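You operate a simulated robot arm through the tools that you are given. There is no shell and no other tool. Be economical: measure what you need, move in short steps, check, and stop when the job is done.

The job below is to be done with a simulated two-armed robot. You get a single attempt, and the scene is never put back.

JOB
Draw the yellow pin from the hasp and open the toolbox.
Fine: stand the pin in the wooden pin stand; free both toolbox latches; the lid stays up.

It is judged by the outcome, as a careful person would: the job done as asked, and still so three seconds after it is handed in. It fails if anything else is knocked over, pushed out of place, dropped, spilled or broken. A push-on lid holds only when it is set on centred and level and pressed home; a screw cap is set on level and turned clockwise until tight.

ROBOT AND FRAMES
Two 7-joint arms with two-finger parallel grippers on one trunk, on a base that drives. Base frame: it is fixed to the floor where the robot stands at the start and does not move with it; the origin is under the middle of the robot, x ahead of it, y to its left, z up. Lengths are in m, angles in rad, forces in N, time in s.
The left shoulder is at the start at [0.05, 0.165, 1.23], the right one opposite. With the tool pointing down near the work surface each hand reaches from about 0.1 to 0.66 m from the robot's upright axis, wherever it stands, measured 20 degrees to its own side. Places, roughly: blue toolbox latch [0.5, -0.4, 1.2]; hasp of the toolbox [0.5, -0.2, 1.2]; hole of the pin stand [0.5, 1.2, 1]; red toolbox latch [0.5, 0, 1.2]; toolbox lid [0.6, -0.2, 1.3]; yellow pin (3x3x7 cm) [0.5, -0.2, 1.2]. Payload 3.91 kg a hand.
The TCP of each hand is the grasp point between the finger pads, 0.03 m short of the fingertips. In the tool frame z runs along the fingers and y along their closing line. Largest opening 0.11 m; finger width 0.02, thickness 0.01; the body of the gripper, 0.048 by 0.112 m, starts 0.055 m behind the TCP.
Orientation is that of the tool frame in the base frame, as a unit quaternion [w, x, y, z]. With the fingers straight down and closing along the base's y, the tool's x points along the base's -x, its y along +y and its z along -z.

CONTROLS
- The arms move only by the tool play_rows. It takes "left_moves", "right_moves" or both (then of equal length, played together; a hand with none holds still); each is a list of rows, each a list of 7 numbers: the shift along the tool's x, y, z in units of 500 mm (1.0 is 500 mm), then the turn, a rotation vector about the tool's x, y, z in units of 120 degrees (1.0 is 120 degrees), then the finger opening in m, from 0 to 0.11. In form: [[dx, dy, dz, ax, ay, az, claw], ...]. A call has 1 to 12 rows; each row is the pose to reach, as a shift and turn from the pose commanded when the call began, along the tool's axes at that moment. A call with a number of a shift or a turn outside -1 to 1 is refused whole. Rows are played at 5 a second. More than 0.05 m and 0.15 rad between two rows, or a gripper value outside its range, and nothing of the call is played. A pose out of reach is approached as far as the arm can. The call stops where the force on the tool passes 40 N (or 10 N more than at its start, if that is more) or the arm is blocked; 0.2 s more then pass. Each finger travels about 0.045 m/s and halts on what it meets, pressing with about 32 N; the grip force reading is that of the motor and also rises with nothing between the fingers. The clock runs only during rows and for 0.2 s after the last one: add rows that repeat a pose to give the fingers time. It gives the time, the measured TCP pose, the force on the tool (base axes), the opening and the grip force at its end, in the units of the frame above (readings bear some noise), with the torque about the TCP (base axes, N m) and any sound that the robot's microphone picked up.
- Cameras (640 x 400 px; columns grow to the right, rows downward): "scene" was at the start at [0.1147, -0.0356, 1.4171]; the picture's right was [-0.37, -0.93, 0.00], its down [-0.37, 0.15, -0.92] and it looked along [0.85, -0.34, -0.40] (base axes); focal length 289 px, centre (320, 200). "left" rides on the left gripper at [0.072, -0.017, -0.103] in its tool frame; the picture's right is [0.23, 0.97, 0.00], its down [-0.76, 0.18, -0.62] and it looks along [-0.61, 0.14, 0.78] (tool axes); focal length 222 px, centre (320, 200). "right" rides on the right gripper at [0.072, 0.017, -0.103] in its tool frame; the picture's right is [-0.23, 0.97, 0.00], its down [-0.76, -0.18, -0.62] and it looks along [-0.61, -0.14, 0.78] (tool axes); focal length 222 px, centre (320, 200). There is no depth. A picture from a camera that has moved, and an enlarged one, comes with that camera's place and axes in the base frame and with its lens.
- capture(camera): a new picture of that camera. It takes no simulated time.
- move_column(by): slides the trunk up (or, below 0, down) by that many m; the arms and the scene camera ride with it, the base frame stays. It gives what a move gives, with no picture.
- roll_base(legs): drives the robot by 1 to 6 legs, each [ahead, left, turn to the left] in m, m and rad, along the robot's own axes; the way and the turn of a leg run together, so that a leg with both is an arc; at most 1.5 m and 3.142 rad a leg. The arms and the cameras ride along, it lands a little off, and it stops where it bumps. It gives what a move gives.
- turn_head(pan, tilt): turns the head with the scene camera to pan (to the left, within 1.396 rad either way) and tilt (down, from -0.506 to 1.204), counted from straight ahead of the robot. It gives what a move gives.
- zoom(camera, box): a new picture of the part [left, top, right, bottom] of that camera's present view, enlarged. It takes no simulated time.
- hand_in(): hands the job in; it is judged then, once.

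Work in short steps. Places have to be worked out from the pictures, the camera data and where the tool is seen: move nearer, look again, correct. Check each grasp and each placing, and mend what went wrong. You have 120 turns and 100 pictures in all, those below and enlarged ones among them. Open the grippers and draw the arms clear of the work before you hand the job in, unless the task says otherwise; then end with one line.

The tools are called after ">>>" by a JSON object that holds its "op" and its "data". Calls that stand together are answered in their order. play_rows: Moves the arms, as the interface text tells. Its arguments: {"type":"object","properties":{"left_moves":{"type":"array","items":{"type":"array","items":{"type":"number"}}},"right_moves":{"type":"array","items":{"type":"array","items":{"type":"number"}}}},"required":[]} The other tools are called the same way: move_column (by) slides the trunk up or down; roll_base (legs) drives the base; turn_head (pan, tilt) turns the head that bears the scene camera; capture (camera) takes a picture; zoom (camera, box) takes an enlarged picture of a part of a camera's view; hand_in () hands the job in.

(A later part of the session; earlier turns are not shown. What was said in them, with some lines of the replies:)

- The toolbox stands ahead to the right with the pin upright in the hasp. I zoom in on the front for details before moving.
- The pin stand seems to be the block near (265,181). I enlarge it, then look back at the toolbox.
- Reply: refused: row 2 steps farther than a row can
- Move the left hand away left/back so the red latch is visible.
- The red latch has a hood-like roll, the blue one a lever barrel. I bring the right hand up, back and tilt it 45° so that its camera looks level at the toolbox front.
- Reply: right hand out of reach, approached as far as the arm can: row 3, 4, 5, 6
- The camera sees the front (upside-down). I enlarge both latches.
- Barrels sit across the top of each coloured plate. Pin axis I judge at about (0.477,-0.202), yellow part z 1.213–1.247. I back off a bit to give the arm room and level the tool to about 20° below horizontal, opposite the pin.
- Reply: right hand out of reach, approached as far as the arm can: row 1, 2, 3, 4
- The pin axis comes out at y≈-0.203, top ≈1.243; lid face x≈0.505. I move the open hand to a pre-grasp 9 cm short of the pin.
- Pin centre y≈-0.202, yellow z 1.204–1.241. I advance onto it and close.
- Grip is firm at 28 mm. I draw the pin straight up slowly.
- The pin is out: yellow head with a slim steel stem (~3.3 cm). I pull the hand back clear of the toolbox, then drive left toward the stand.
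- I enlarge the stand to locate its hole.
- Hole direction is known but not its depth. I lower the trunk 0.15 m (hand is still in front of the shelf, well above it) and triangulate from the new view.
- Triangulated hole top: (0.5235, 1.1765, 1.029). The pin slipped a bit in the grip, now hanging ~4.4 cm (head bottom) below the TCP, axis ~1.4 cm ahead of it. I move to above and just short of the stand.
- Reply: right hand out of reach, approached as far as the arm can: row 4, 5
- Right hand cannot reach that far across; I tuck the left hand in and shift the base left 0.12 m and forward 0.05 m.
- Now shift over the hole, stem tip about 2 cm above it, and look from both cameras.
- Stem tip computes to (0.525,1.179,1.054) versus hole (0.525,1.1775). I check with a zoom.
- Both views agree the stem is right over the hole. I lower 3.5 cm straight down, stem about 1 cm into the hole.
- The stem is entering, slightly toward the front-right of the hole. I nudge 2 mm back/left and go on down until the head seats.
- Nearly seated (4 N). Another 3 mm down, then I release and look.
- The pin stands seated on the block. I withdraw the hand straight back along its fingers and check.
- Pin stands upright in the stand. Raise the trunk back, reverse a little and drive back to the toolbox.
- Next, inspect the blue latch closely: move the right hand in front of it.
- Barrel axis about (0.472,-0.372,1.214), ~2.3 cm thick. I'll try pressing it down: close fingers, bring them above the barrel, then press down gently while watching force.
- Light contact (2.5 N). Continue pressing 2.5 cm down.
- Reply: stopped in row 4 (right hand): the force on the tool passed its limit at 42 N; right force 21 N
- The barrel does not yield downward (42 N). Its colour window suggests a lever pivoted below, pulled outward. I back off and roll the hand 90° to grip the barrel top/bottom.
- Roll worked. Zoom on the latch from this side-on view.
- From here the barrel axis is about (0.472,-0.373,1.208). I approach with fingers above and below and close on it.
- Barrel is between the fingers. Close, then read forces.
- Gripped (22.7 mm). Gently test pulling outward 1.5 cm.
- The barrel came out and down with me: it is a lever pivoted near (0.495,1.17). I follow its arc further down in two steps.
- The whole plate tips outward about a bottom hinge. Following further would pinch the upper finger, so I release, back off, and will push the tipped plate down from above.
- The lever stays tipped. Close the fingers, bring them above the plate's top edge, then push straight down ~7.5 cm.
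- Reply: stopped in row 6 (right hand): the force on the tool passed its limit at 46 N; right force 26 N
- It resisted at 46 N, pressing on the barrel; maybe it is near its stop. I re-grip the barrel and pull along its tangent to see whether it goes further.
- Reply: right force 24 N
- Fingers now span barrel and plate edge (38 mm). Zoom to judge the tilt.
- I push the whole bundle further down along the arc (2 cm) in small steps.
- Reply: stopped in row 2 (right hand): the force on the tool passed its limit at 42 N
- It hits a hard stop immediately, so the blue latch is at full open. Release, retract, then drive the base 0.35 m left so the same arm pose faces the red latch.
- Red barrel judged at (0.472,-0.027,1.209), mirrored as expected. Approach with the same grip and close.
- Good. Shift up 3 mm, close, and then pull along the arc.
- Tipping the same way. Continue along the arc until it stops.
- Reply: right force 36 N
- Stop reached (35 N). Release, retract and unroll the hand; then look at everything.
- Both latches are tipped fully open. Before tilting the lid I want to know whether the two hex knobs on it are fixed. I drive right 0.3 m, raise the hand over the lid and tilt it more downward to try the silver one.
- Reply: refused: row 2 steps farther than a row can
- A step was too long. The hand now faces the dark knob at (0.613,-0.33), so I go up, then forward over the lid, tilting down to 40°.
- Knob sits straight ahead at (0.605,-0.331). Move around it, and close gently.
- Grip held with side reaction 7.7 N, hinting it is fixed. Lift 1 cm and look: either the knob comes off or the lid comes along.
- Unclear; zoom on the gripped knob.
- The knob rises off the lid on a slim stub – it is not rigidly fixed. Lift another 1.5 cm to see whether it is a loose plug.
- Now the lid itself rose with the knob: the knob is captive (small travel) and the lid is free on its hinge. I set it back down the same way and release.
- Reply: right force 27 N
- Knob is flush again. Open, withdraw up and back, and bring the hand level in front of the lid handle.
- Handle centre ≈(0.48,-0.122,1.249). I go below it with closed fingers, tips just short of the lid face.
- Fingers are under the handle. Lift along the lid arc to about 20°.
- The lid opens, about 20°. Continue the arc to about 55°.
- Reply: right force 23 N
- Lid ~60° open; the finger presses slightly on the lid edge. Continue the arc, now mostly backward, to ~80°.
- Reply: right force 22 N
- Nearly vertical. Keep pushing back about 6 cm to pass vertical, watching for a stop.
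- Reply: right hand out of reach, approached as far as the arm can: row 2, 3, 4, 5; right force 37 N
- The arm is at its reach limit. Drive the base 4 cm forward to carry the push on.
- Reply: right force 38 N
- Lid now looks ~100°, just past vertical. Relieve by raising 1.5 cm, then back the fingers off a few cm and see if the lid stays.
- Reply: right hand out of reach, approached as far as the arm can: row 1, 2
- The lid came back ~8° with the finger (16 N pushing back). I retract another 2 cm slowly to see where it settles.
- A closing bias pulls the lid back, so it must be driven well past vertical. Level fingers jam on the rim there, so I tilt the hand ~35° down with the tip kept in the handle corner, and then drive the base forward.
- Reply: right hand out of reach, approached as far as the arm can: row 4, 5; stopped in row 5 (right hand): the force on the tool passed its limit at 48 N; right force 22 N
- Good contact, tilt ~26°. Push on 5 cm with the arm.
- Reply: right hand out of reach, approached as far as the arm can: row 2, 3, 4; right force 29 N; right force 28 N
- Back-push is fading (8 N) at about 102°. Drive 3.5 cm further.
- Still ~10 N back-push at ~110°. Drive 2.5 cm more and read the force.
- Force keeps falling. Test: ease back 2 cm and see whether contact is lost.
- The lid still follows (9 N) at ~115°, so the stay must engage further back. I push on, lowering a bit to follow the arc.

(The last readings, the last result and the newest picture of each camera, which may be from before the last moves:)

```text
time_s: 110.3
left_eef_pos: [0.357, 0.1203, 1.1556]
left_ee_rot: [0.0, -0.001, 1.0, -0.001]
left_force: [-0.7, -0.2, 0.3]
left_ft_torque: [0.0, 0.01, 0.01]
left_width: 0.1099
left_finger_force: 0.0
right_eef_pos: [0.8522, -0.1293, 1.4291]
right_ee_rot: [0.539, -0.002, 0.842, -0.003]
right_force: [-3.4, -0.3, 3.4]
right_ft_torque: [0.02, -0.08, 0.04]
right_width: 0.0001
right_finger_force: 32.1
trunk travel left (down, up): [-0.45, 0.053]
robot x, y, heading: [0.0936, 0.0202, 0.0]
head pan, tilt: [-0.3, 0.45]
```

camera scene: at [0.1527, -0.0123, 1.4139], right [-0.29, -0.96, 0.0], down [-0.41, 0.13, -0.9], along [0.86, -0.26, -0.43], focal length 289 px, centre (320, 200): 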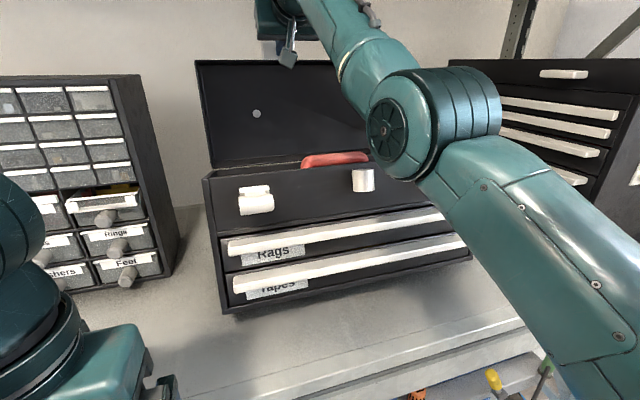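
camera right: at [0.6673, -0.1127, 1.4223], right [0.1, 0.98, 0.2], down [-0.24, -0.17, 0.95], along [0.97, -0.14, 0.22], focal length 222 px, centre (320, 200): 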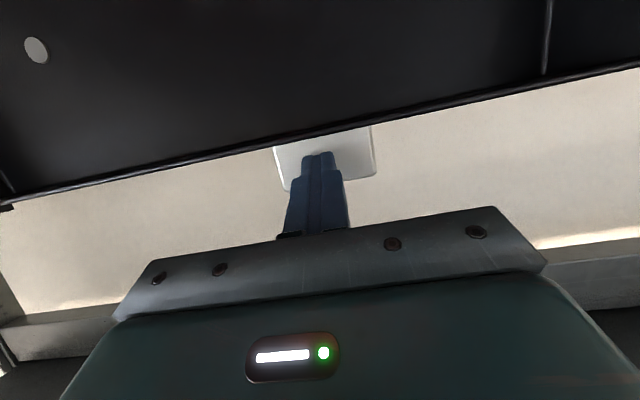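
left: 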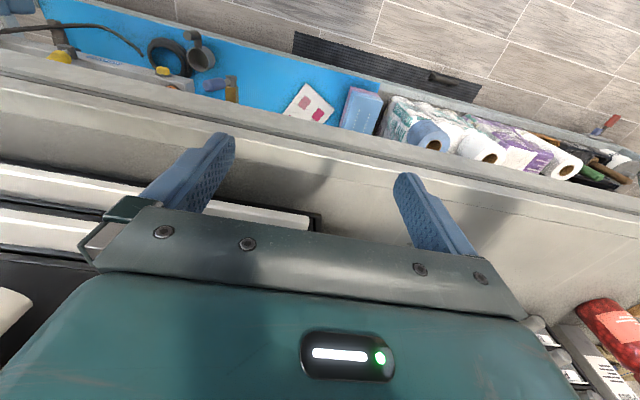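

Force down to 3.4 N – nearly balanced. First draw the left hand back from the cabinet, then push 3 cm more.

>>> {"op": "play_rows", "data": {"left_moves": [[0.06, 0.02, 0, 0, 0, 0, 0.11], [0.12, 0.04, 0, 0, 0, 0, 0.11], [0.18, 0.06, 0, 0, 0, 0, 0.11]], "right_moves": [[0.007, 0, 0.01, 0, 0, 0, 0], [0.014, 0, 0.02, 0, 0, 0, 0], [0.02, 0, 0.035, 0, 0, 0, 0]]}}

>>> {"op": "roll_base", "data": {"legs": [[0.025, 0, 0]]}}

>>> {"op": "capture", "data": {"camera": "scene"}}

```text
time_s: 110.9
left_eef_pos: [0.3181, 0.1344, 1.157]
left_ee_rot: [0.004, -0.013, 1.0, 0.0]
left_force: [16.3, 5.2, -2.9]
left_ft_torque: [-0.51, 1.54, -0.26]
left_width: 0.1099
left_finger_force: 0.0
left hand out of reach, approached as far as the arm can: row 2
right_eef_pos: [0.8562, -0.1292, 1.4235]
right_ee_rot: [0.542, -0.002, 0.841, -0.002]
right_force: [-3.7, -0.4, 1.5]
right_ft_torque: [-0.07, -0.05, 0.04]
right_width: 0.0
right_finger_force: 31.7
trunk travel left (down, up): [-0.45, 0.053]
robot x, y, heading: [0.0904, 0.016, 0.004]
head pan, tilt: [-0.3, 0.45]
stopped in row 2 (left hand): the force on the tool passed its limit at 103 N (the readings are from after the stop); the commanded pose is now the measured one
```

```text
time_s: 111.7
left_eef_pos: [0.3397, 0.134, 1.1574]
left_ee_rot: [0.004, -0.013, 1.0, -0.001]
left_force: [31.5, 6.3, -3.6]
left_ft_torque: [-0.69, 3.28, -0.2]
left_width: 0.1102
left_finger_force: 0.0
right_eef_pos: [0.8776, -0.1296, 1.4238]
right_ee_rot: [0.543, -0.002, 0.84, -0.002]
right_force: [0.9, 0.3, 2.9]
right_ft_torque: [0.0, 0.18, 0.04]
right_width: 0.0
right_finger_force: 31.6
trunk travel left (down, up): [-0.45, 0.053]
robot x, y, heading: [0.1131, 0.0112, 0.005]
head pan, tilt: [-0.3, 0.45]
```

```text
7 pictures are left
camera scene: at [0.2304, -0.0121, 1.4136], right [-0.29, -0.96, 0.0], down [-0.42, 0.13, -0.9], along [0.86, -0.26, -0.44], focal length 289 px, centre (320, 200)
```

scene: 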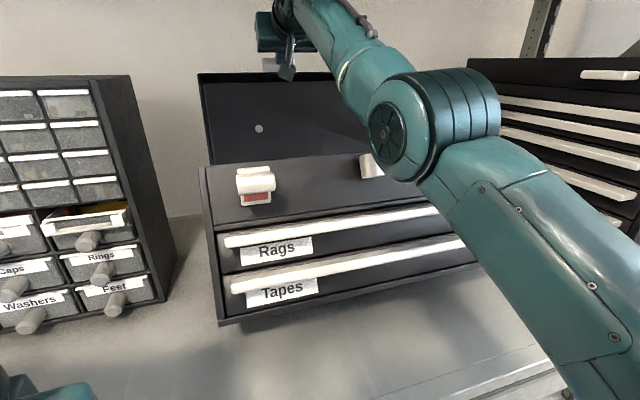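

Alarm: the whole toolbox is tipping back on its rear edge – the lid had reached its stop. I reverse at once to let it settle forward, keeping contact.

>>> {"op": "roll_base", "data": {"legs": [[-0.03, 0, 0]]}}

```text
time_s: 112.5
left_eef_pos: [0.307, 0.1351, 1.1581]
left_ee_rot: [0.004, -0.014, 1.0, -0.001]
left_force: [10.9, 1.4, -1.0]
left_ft_torque: [-0.23, 1.08, -0.07]
left_width: 0.1099
left_finger_force: 0.1
right_eef_pos: [0.8453, -0.129, 1.4224]
right_ee_rot: [0.541, -0.002, 0.841, -0.003]
right_force: [-8.4, -0.3, -2.4]
right_ft_torque: [-0.05, 0.13, -0.01]
right_width: 0.0001
right_finger_force: 32.0
trunk travel left (down, up): [-0.45, 0.053]
robot x, y, heading: [0.08, 0.0179, 0.003]
head pan, tilt: [-0.3, 0.45]
```

It follows back (8 N). Keep easing back in short steps.

>>> {"op": "roll_base", "data": {"legs": [[-0.03, 0, 0]]}}

>>> {"op": "play_rows", "data": {"right_moves": [[-0.009, 0, -0.012, 0, 0, 0, 0], [-0.02, 0, -0.024, 0, 0, 0, 0], [-0.03, 0, -0.035, 0, 0, 0, 0]]}}

>>> {"op": "roll_base", "data": {"legs": [[-0.03, 0, 0]]}}

>>> {"op": "capture", "data": {"camera": "scene"}}

```text
time_s: 113.4
left_eef_pos: [0.2759, 0.1346, 1.1574]
left_ee_rot: [0.006, -0.014, 1.0, -0.001]
left_force: [4.1, 0.7, -0.1]
left_ft_torque: [-0.07, 0.45, 0.01]
left_width: 0.1099
left_finger_force: 0.1
right_eef_pos: [0.8124, -0.1304, 1.4308]
right_ee_rot: [0.545, -0.002, 0.838, -0.002]
right_force: [-5.0, -1.7, 17.7]
right_ft_torque: [0.01, -0.31, -0.02]
right_width: 0.0
right_finger_force: 31.8
trunk travel left (down, up): [-0.45, 0.053]
robot x, y, heading: [0.0522, 0.0131, 0.004]
head pan, tilt: [-0.3, 0.45]
```

```text
time_s: 114.2
left_eef_pos: [0.2779, 0.1349, 1.157]
left_ee_rot: [0.004, -0.013, 1.0, -0.001]
left_force: [1.6, -0.5, 0.0]
left_ft_torque: [0.01, 0.18, 0.03]
left_width: 0.1099
left_finger_force: 0.1
right_eef_pos: [0.8025, -0.1293, 1.4478]
right_ee_rot: [0.546, -0.003, 0.838, -0.002]
right_force: [-9.8, 1.1, -3.2]
right_ft_torque: [0.02, 0.15, 0.04]
right_width: 0.0
right_finger_force: 32.0
trunk travel left (down, up): [-0.45, 0.053]
robot x, y, heading: [0.0506, 0.0139, 0.001]
head pan, tilt: [-0.3, 0.45]
```

```text
time_s: 115.0
left_eef_pos: [0.247, 0.134, 1.157]
left_ee_rot: [0.006, -0.013, 1.0, 0.0]
left_force: [3.1, 0.9, 1.0]
left_ft_torque: [-0.05, 0.3, 0.01]
left_width: 0.1099
left_finger_force: 0.0
right_eef_pos: [0.772, -0.1309, 1.4472]
right_ee_rot: [0.543, -0.002, 0.839, -0.002]
right_force: [-11.0, 0.2, 0.1]
right_ft_torque: [-0.06, 0.07, 0.0]
right_width: 0.0001
right_finger_force: 32.0
trunk travel left (down, up): [-0.45, 0.053]
robot x, y, heading: [0.0246, 0.0137, -0.0]
head pan, tilt: [-0.3, 0.45]
```

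```text
6 pictures are left
camera scene: at [0.1367, -0.0123, 1.4139], right [-0.29, -0.96, 0.0], down [-0.41, 0.13, -0.9], along [0.86, -0.26, -0.43], focal length 289 px, centre (320, 200)
```

scene: 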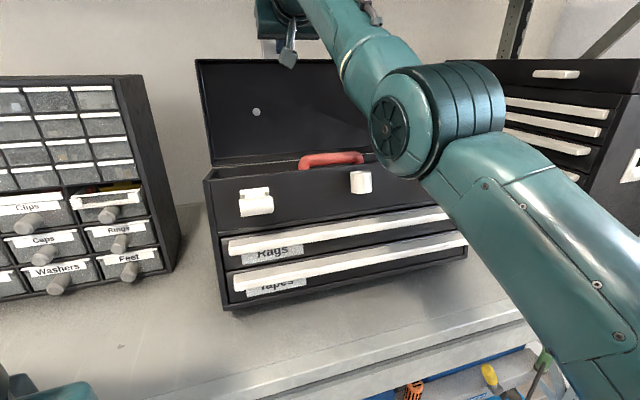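

Settling as expected. Continue easing back.

>>> {"op": "roll_base", "data": {"legs": [[-0.035, 0, 0]]}}

>>> {"op": "roll_base", "data": {"legs": [[-0.035, 0, 0]]}}

>>> {"op": "roll_base", "data": {"legs": [[-0.02, 0, 0]]}}

```text
time_s: 115.9
left_eef_pos: [0.2117, 0.1346, 1.1575]
left_ee_rot: [0.006, -0.014, 1.0, 0.0]
left_force: [0.6, -0.4, 0.0]
left_ft_torque: [0.01, 0.15, 0.04]
left_width: 0.1098
left_finger_force: 0.1
right_eef_pos: [0.7375, -0.1306, 1.4465]
right_ee_rot: [0.541, -0.001, 0.841, -0.003]
right_force: [-14.6, 1.1, -0.4]
right_ft_torque: [-0.09, 0.1, 0.02]
right_width: 0.0
right_finger_force: 32.1
trunk travel left (down, up): [-0.45, 0.053]
robot x, y, heading: [-0.0144, 0.0148, 0.002]
head pan, tilt: [-0.3, 0.45]
```

```text
time_s: 116.7
left_eef_pos: [0.1761, 0.1334, 1.1577]
left_ee_rot: [0.006, -0.015, 1.0, 0.0]
left_force: [1.2, 0.1, -0.1]
left_ft_torque: [0.03, 0.08, 0.02]
left_width: 0.11
left_finger_force: 0.0
right_eef_pos: [0.7007, -0.1309, 1.446]
right_ee_rot: [0.542, -0.002, 0.84, -0.002]
right_force: [-14.6, 0.4, 2.8]
right_ft_torque: [-0.09, 0.0, -0.01]
right_width: 0.0002
right_finger_force: 32.1
trunk travel left (down, up): [-0.45, 0.053]
robot x, y, heading: [-0.0439, 0.012, -0.001]
head pan, tilt: [-0.3, 0.45]
```

```text
time_s: 117.5
left_eef_pos: [0.1557, 0.1345, 1.158]
left_ee_rot: [0.006, -0.014, 1.0, -0.001]
left_force: [0.1, 0.1, -0.3]
left_ft_torque: [0.01, 0.05, 0.01]
left_width: 0.11
left_finger_force: 0.1
right_eef_pos: [0.6811, -0.1308, 1.4473]
right_ee_rot: [0.542, -0.001, 0.841, -0.003]
right_force: [-17.4, 0.1, 0.2]
right_ft_torque: [-0.07, 0.03, 0.05]
right_width: 0.0001
right_finger_force: 32.1
trunk travel left (down, up): [-0.45, 0.053]
robot x, y, heading: [-0.0657, 0.0146, -0.0]
head pan, tilt: [-0.3, 0.45]
```

Still contact. Continue in small steps and watch for the force to vanish.

>>> {"op": "roll_base", "data": {"legs": [[-0.02, 0, 0]]}}

>>> {"op": "roll_base", "data": {"legs": [[-0.02, 0, 0]]}}

>>> {"op": "capture", "data": {"camera": "scene"}}

```text
time_s: 118.3
left_eef_pos: [0.1393, 0.1339, 1.1578]
left_ee_rot: [0.005, -0.013, 1.0, 0.0]
left_force: [0.2, 0.5, 0.9]
left_ft_torque: [-0.03, 0.05, -0.03]
left_width: 0.1102
left_finger_force: 0.2
right_eef_pos: [0.6647, -0.1312, 1.4459]
right_ee_rot: [0.542, -0.002, 0.84, -0.002]
right_force: [1.0, 0.0, 7.0]
right_ft_torque: [0.01, -0.16, 0.04]
right_width: 0.0
right_finger_force: 31.9
trunk travel left (down, up): [-0.45, 0.053]
robot x, y, heading: [-0.0856, 0.0138, 0.0]
head pan, tilt: [-0.3, 0.45]
```

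```text
time_s: 119.1
left_eef_pos: [0.119, 0.1346, 1.1568]
left_ee_rot: [0.005, -0.014, 1.0, -0.001]
left_force: [0.7, 0.1, 0.1]
left_ft_torque: [0.02, 0.02, 0.06]
left_width: 0.1099
left_finger_force: 0.1
right_eef_pos: [0.6466, -0.1302, 1.4452]
right_ee_rot: [0.542, -0.001, 0.84, -0.003]
right_force: [-0.2, 0.0, 0.5]
right_ft_torque: [0.0, 0.02, 0.01]
right_width: 0.0
right_finger_force: 32.5
trunk travel left (down, up): [-0.45, 0.053]
robot x, y, heading: [-0.1077, 0.0164, 0.005]
head pan, tilt: [-0.3, 0.45]
```

```text
5 pictures are left
camera scene: at [0.0098, -0.0127, 1.4136], right [-0.29, -0.96, 0.0], down [-0.42, 0.13, -0.9], along [0.86, -0.26, -0.43], focal length 289 px, centre (320, 200)
```

scene: 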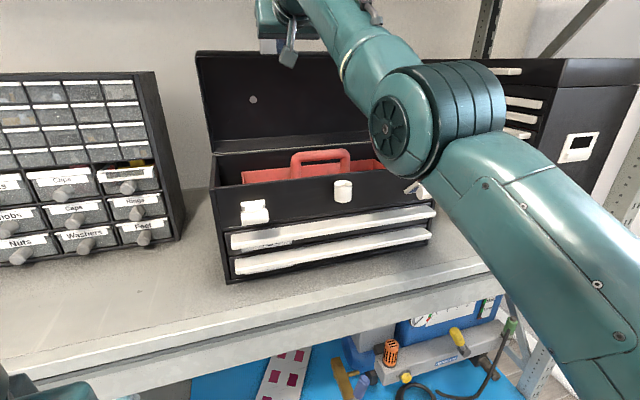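

Contact lost, the box sits flat at its place ((0.503,0.041) corner) and the lid stays up on its own. I lift the finger clear and draw the hand back.

>>> {"op": "play_rows", "data": {"right_moves": [[-0.036, 0, -0.017, 0, 0, 0, 0], [-0.06, 0, -0.03, 0, 0, 0, 0], [-0.03, 0, -0.1, 0, 0, 0, 0], [0.01, 0, -0.18, 0, 0, 0, 0], [0.04, 0, -0.26, 0, 0, 0, 0], [0.075, 0, -0.34, 0, 0, 0, 0], [0.11, 0, -0.42, 0, 0, 0, 0], [0.15, 0, -0.5, 0, 0, 0, 0]]}}

>>> {"op": "roll_base", "data": {"legs": [[-0.1, 0, 0]]}}

>>> {"op": "capture", "data": {"camera": "scene"}}

```text
time_s: 120.9
left_eef_pos: [0.1207, 0.1327, 1.1579]
left_ee_rot: [0.003, -0.014, 1.0, 0.0]
left_force: [0.9, 0.0, 0.1]
left_ft_torque: [-0.03, 0.07, -0.02]
left_width: 0.11
left_finger_force: 0.0
right_eef_pos: [0.4136, -0.1339, 1.4814]
right_ee_rot: [0.542, -0.002, 0.841, -0.002]
right_force: [0.0, -0.1, 0.5]
right_ft_torque: [0.0, 0.02, 0.02]
right_width: 0.0
right_finger_force: 32.4
right hand out of reach, approached as far as the arm can: row 1, 2, 8
trunk travel left (down, up): [-0.45, 0.053]
robot x, y, heading: [-0.1059, 0.0162, 0.002]
head pan, tilt: [-0.3, 0.45]
```

```text
time_s: 122.0
left_eef_pos: [0.0249, 0.1338, 1.158]
left_ee_rot: [0.005, -0.012, 1.0, -0.001]
left_force: [0.3, 0.3, -0.3]
left_ft_torque: [-0.02, 0.07, 0.02]
left_width: 0.1099
left_finger_force: 0.0
right_eef_pos: [0.3175, -0.1349, 1.4824]
right_ee_rot: [0.542, 0.0, 0.84, -0.003]
right_force: [-0.6, -0.8, 0.5]
right_ft_torque: [-0.01, 0.0, 0.03]
right_width: 0.0
right_finger_force: 32.4
trunk travel left (down, up): [-0.45, 0.053]
robot x, y, heading: [-0.2011, 0.0129, 0.006]
head pan, tilt: [-0.3, 0.45]
```

```text
4 pictures are left
camera scene: at [-0.085, -0.0131, 1.4137], right [-0.3, -0.96, 0.0], down [-0.41, 0.13, -0.9], along [0.86, -0.27, -0.43], focal length 289 px, centre (320, 200)
```

scene: 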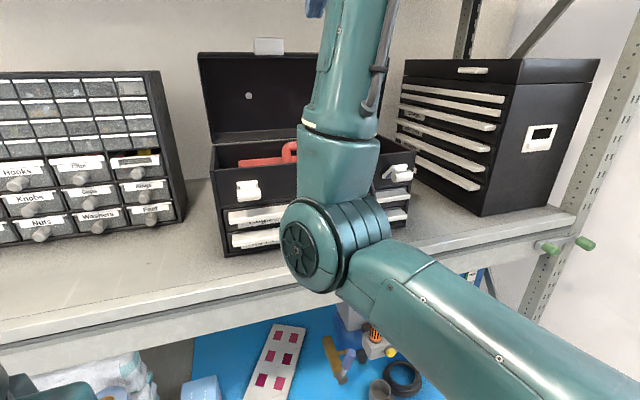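

Lid stays up. Open the right gripper, lower that arm aside and zoom on the latches to verify.

>>> {"op": "play_rows", "data": {"right_moves": [[0.05, -0.06, -0.02, 0, 0, 0, 0.03], [0.1, -0.12, -0.04, 0, 0, 0, 0.06], [0.15, -0.18, -0.06, 0, 0, 0, 0.08], [0.2, -0.25, -0.08, 0, 0, 0, 0.1], [0.25, -0.32, -0.1, 0, 0, 0, 0.1]]}}

>>> {"op": "zoom", "data": {"camera": "scene", "box": [190, 40, 430, 270]}}

```text
time_s: 123.2
left_eef_pos: [0.0255, 0.1313, 1.1574]
left_ee_rot: [0.004, -0.013, 1.0, 0.0]
left_force: [1.1, 0.3, 1.1]
left_ft_torque: [-0.01, 0.07, -0.05]
left_width: 0.1101
left_finger_force: 0.1
right_eef_pos: [0.2678, -0.3299, 1.4003]
right_ee_rot: [0.542, 0.0, 0.84, -0.003]
right_force: [0.1, 0.3, 0.3]
right_ft_torque: [-0.02, -0.02, 0.0]
right_width: 0.1001
right_finger_force: 0.3
right hand out of reach, approached as far as the arm can: row 1, 2, 3, 4, 5
trunk travel left (down, up): [-0.45, 0.053]
robot x, y, heading: [-0.2008, 0.0151, -0.0]
head pan, tilt: [-0.3, 0.45]
```

```text
1.74 times, centred on (310, 155) of scene
camera zoom: at [-0.0853, -0.0139, 1.4137], right [-0.3, -0.96, 0.0], down [-0.41, 0.13, -0.9], along [0.86, -0.27, -0.43], focal length 503 px, centre (337, 278)
```

zoom: 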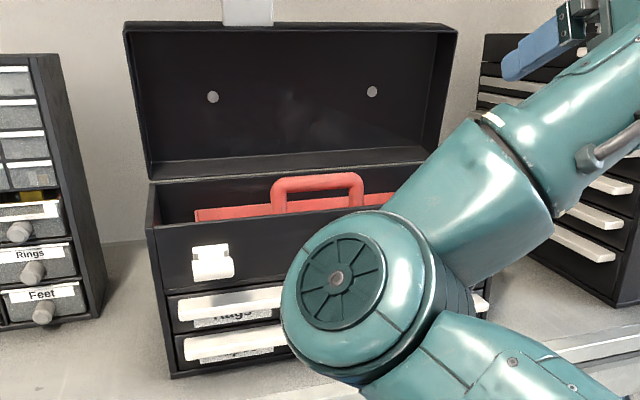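

The lid stands up on its own, both latches are tipped open, the box is flat in its place, the pin stands in its stand and the arms are clear. I hand in.

>>> {"op": "hand_in", "data": {}}

```text
The job is handed in.
```

I drew the yellow pin and stood it in the wooden stand, opened both latches to their stops, and opened the toolbox lid, which stays up on its own. While pushing the lid I overshot its stop and tipped the whole toolbox back. I eased it down again; it sits flat and measured back in its original place, and I saw nothing fall.
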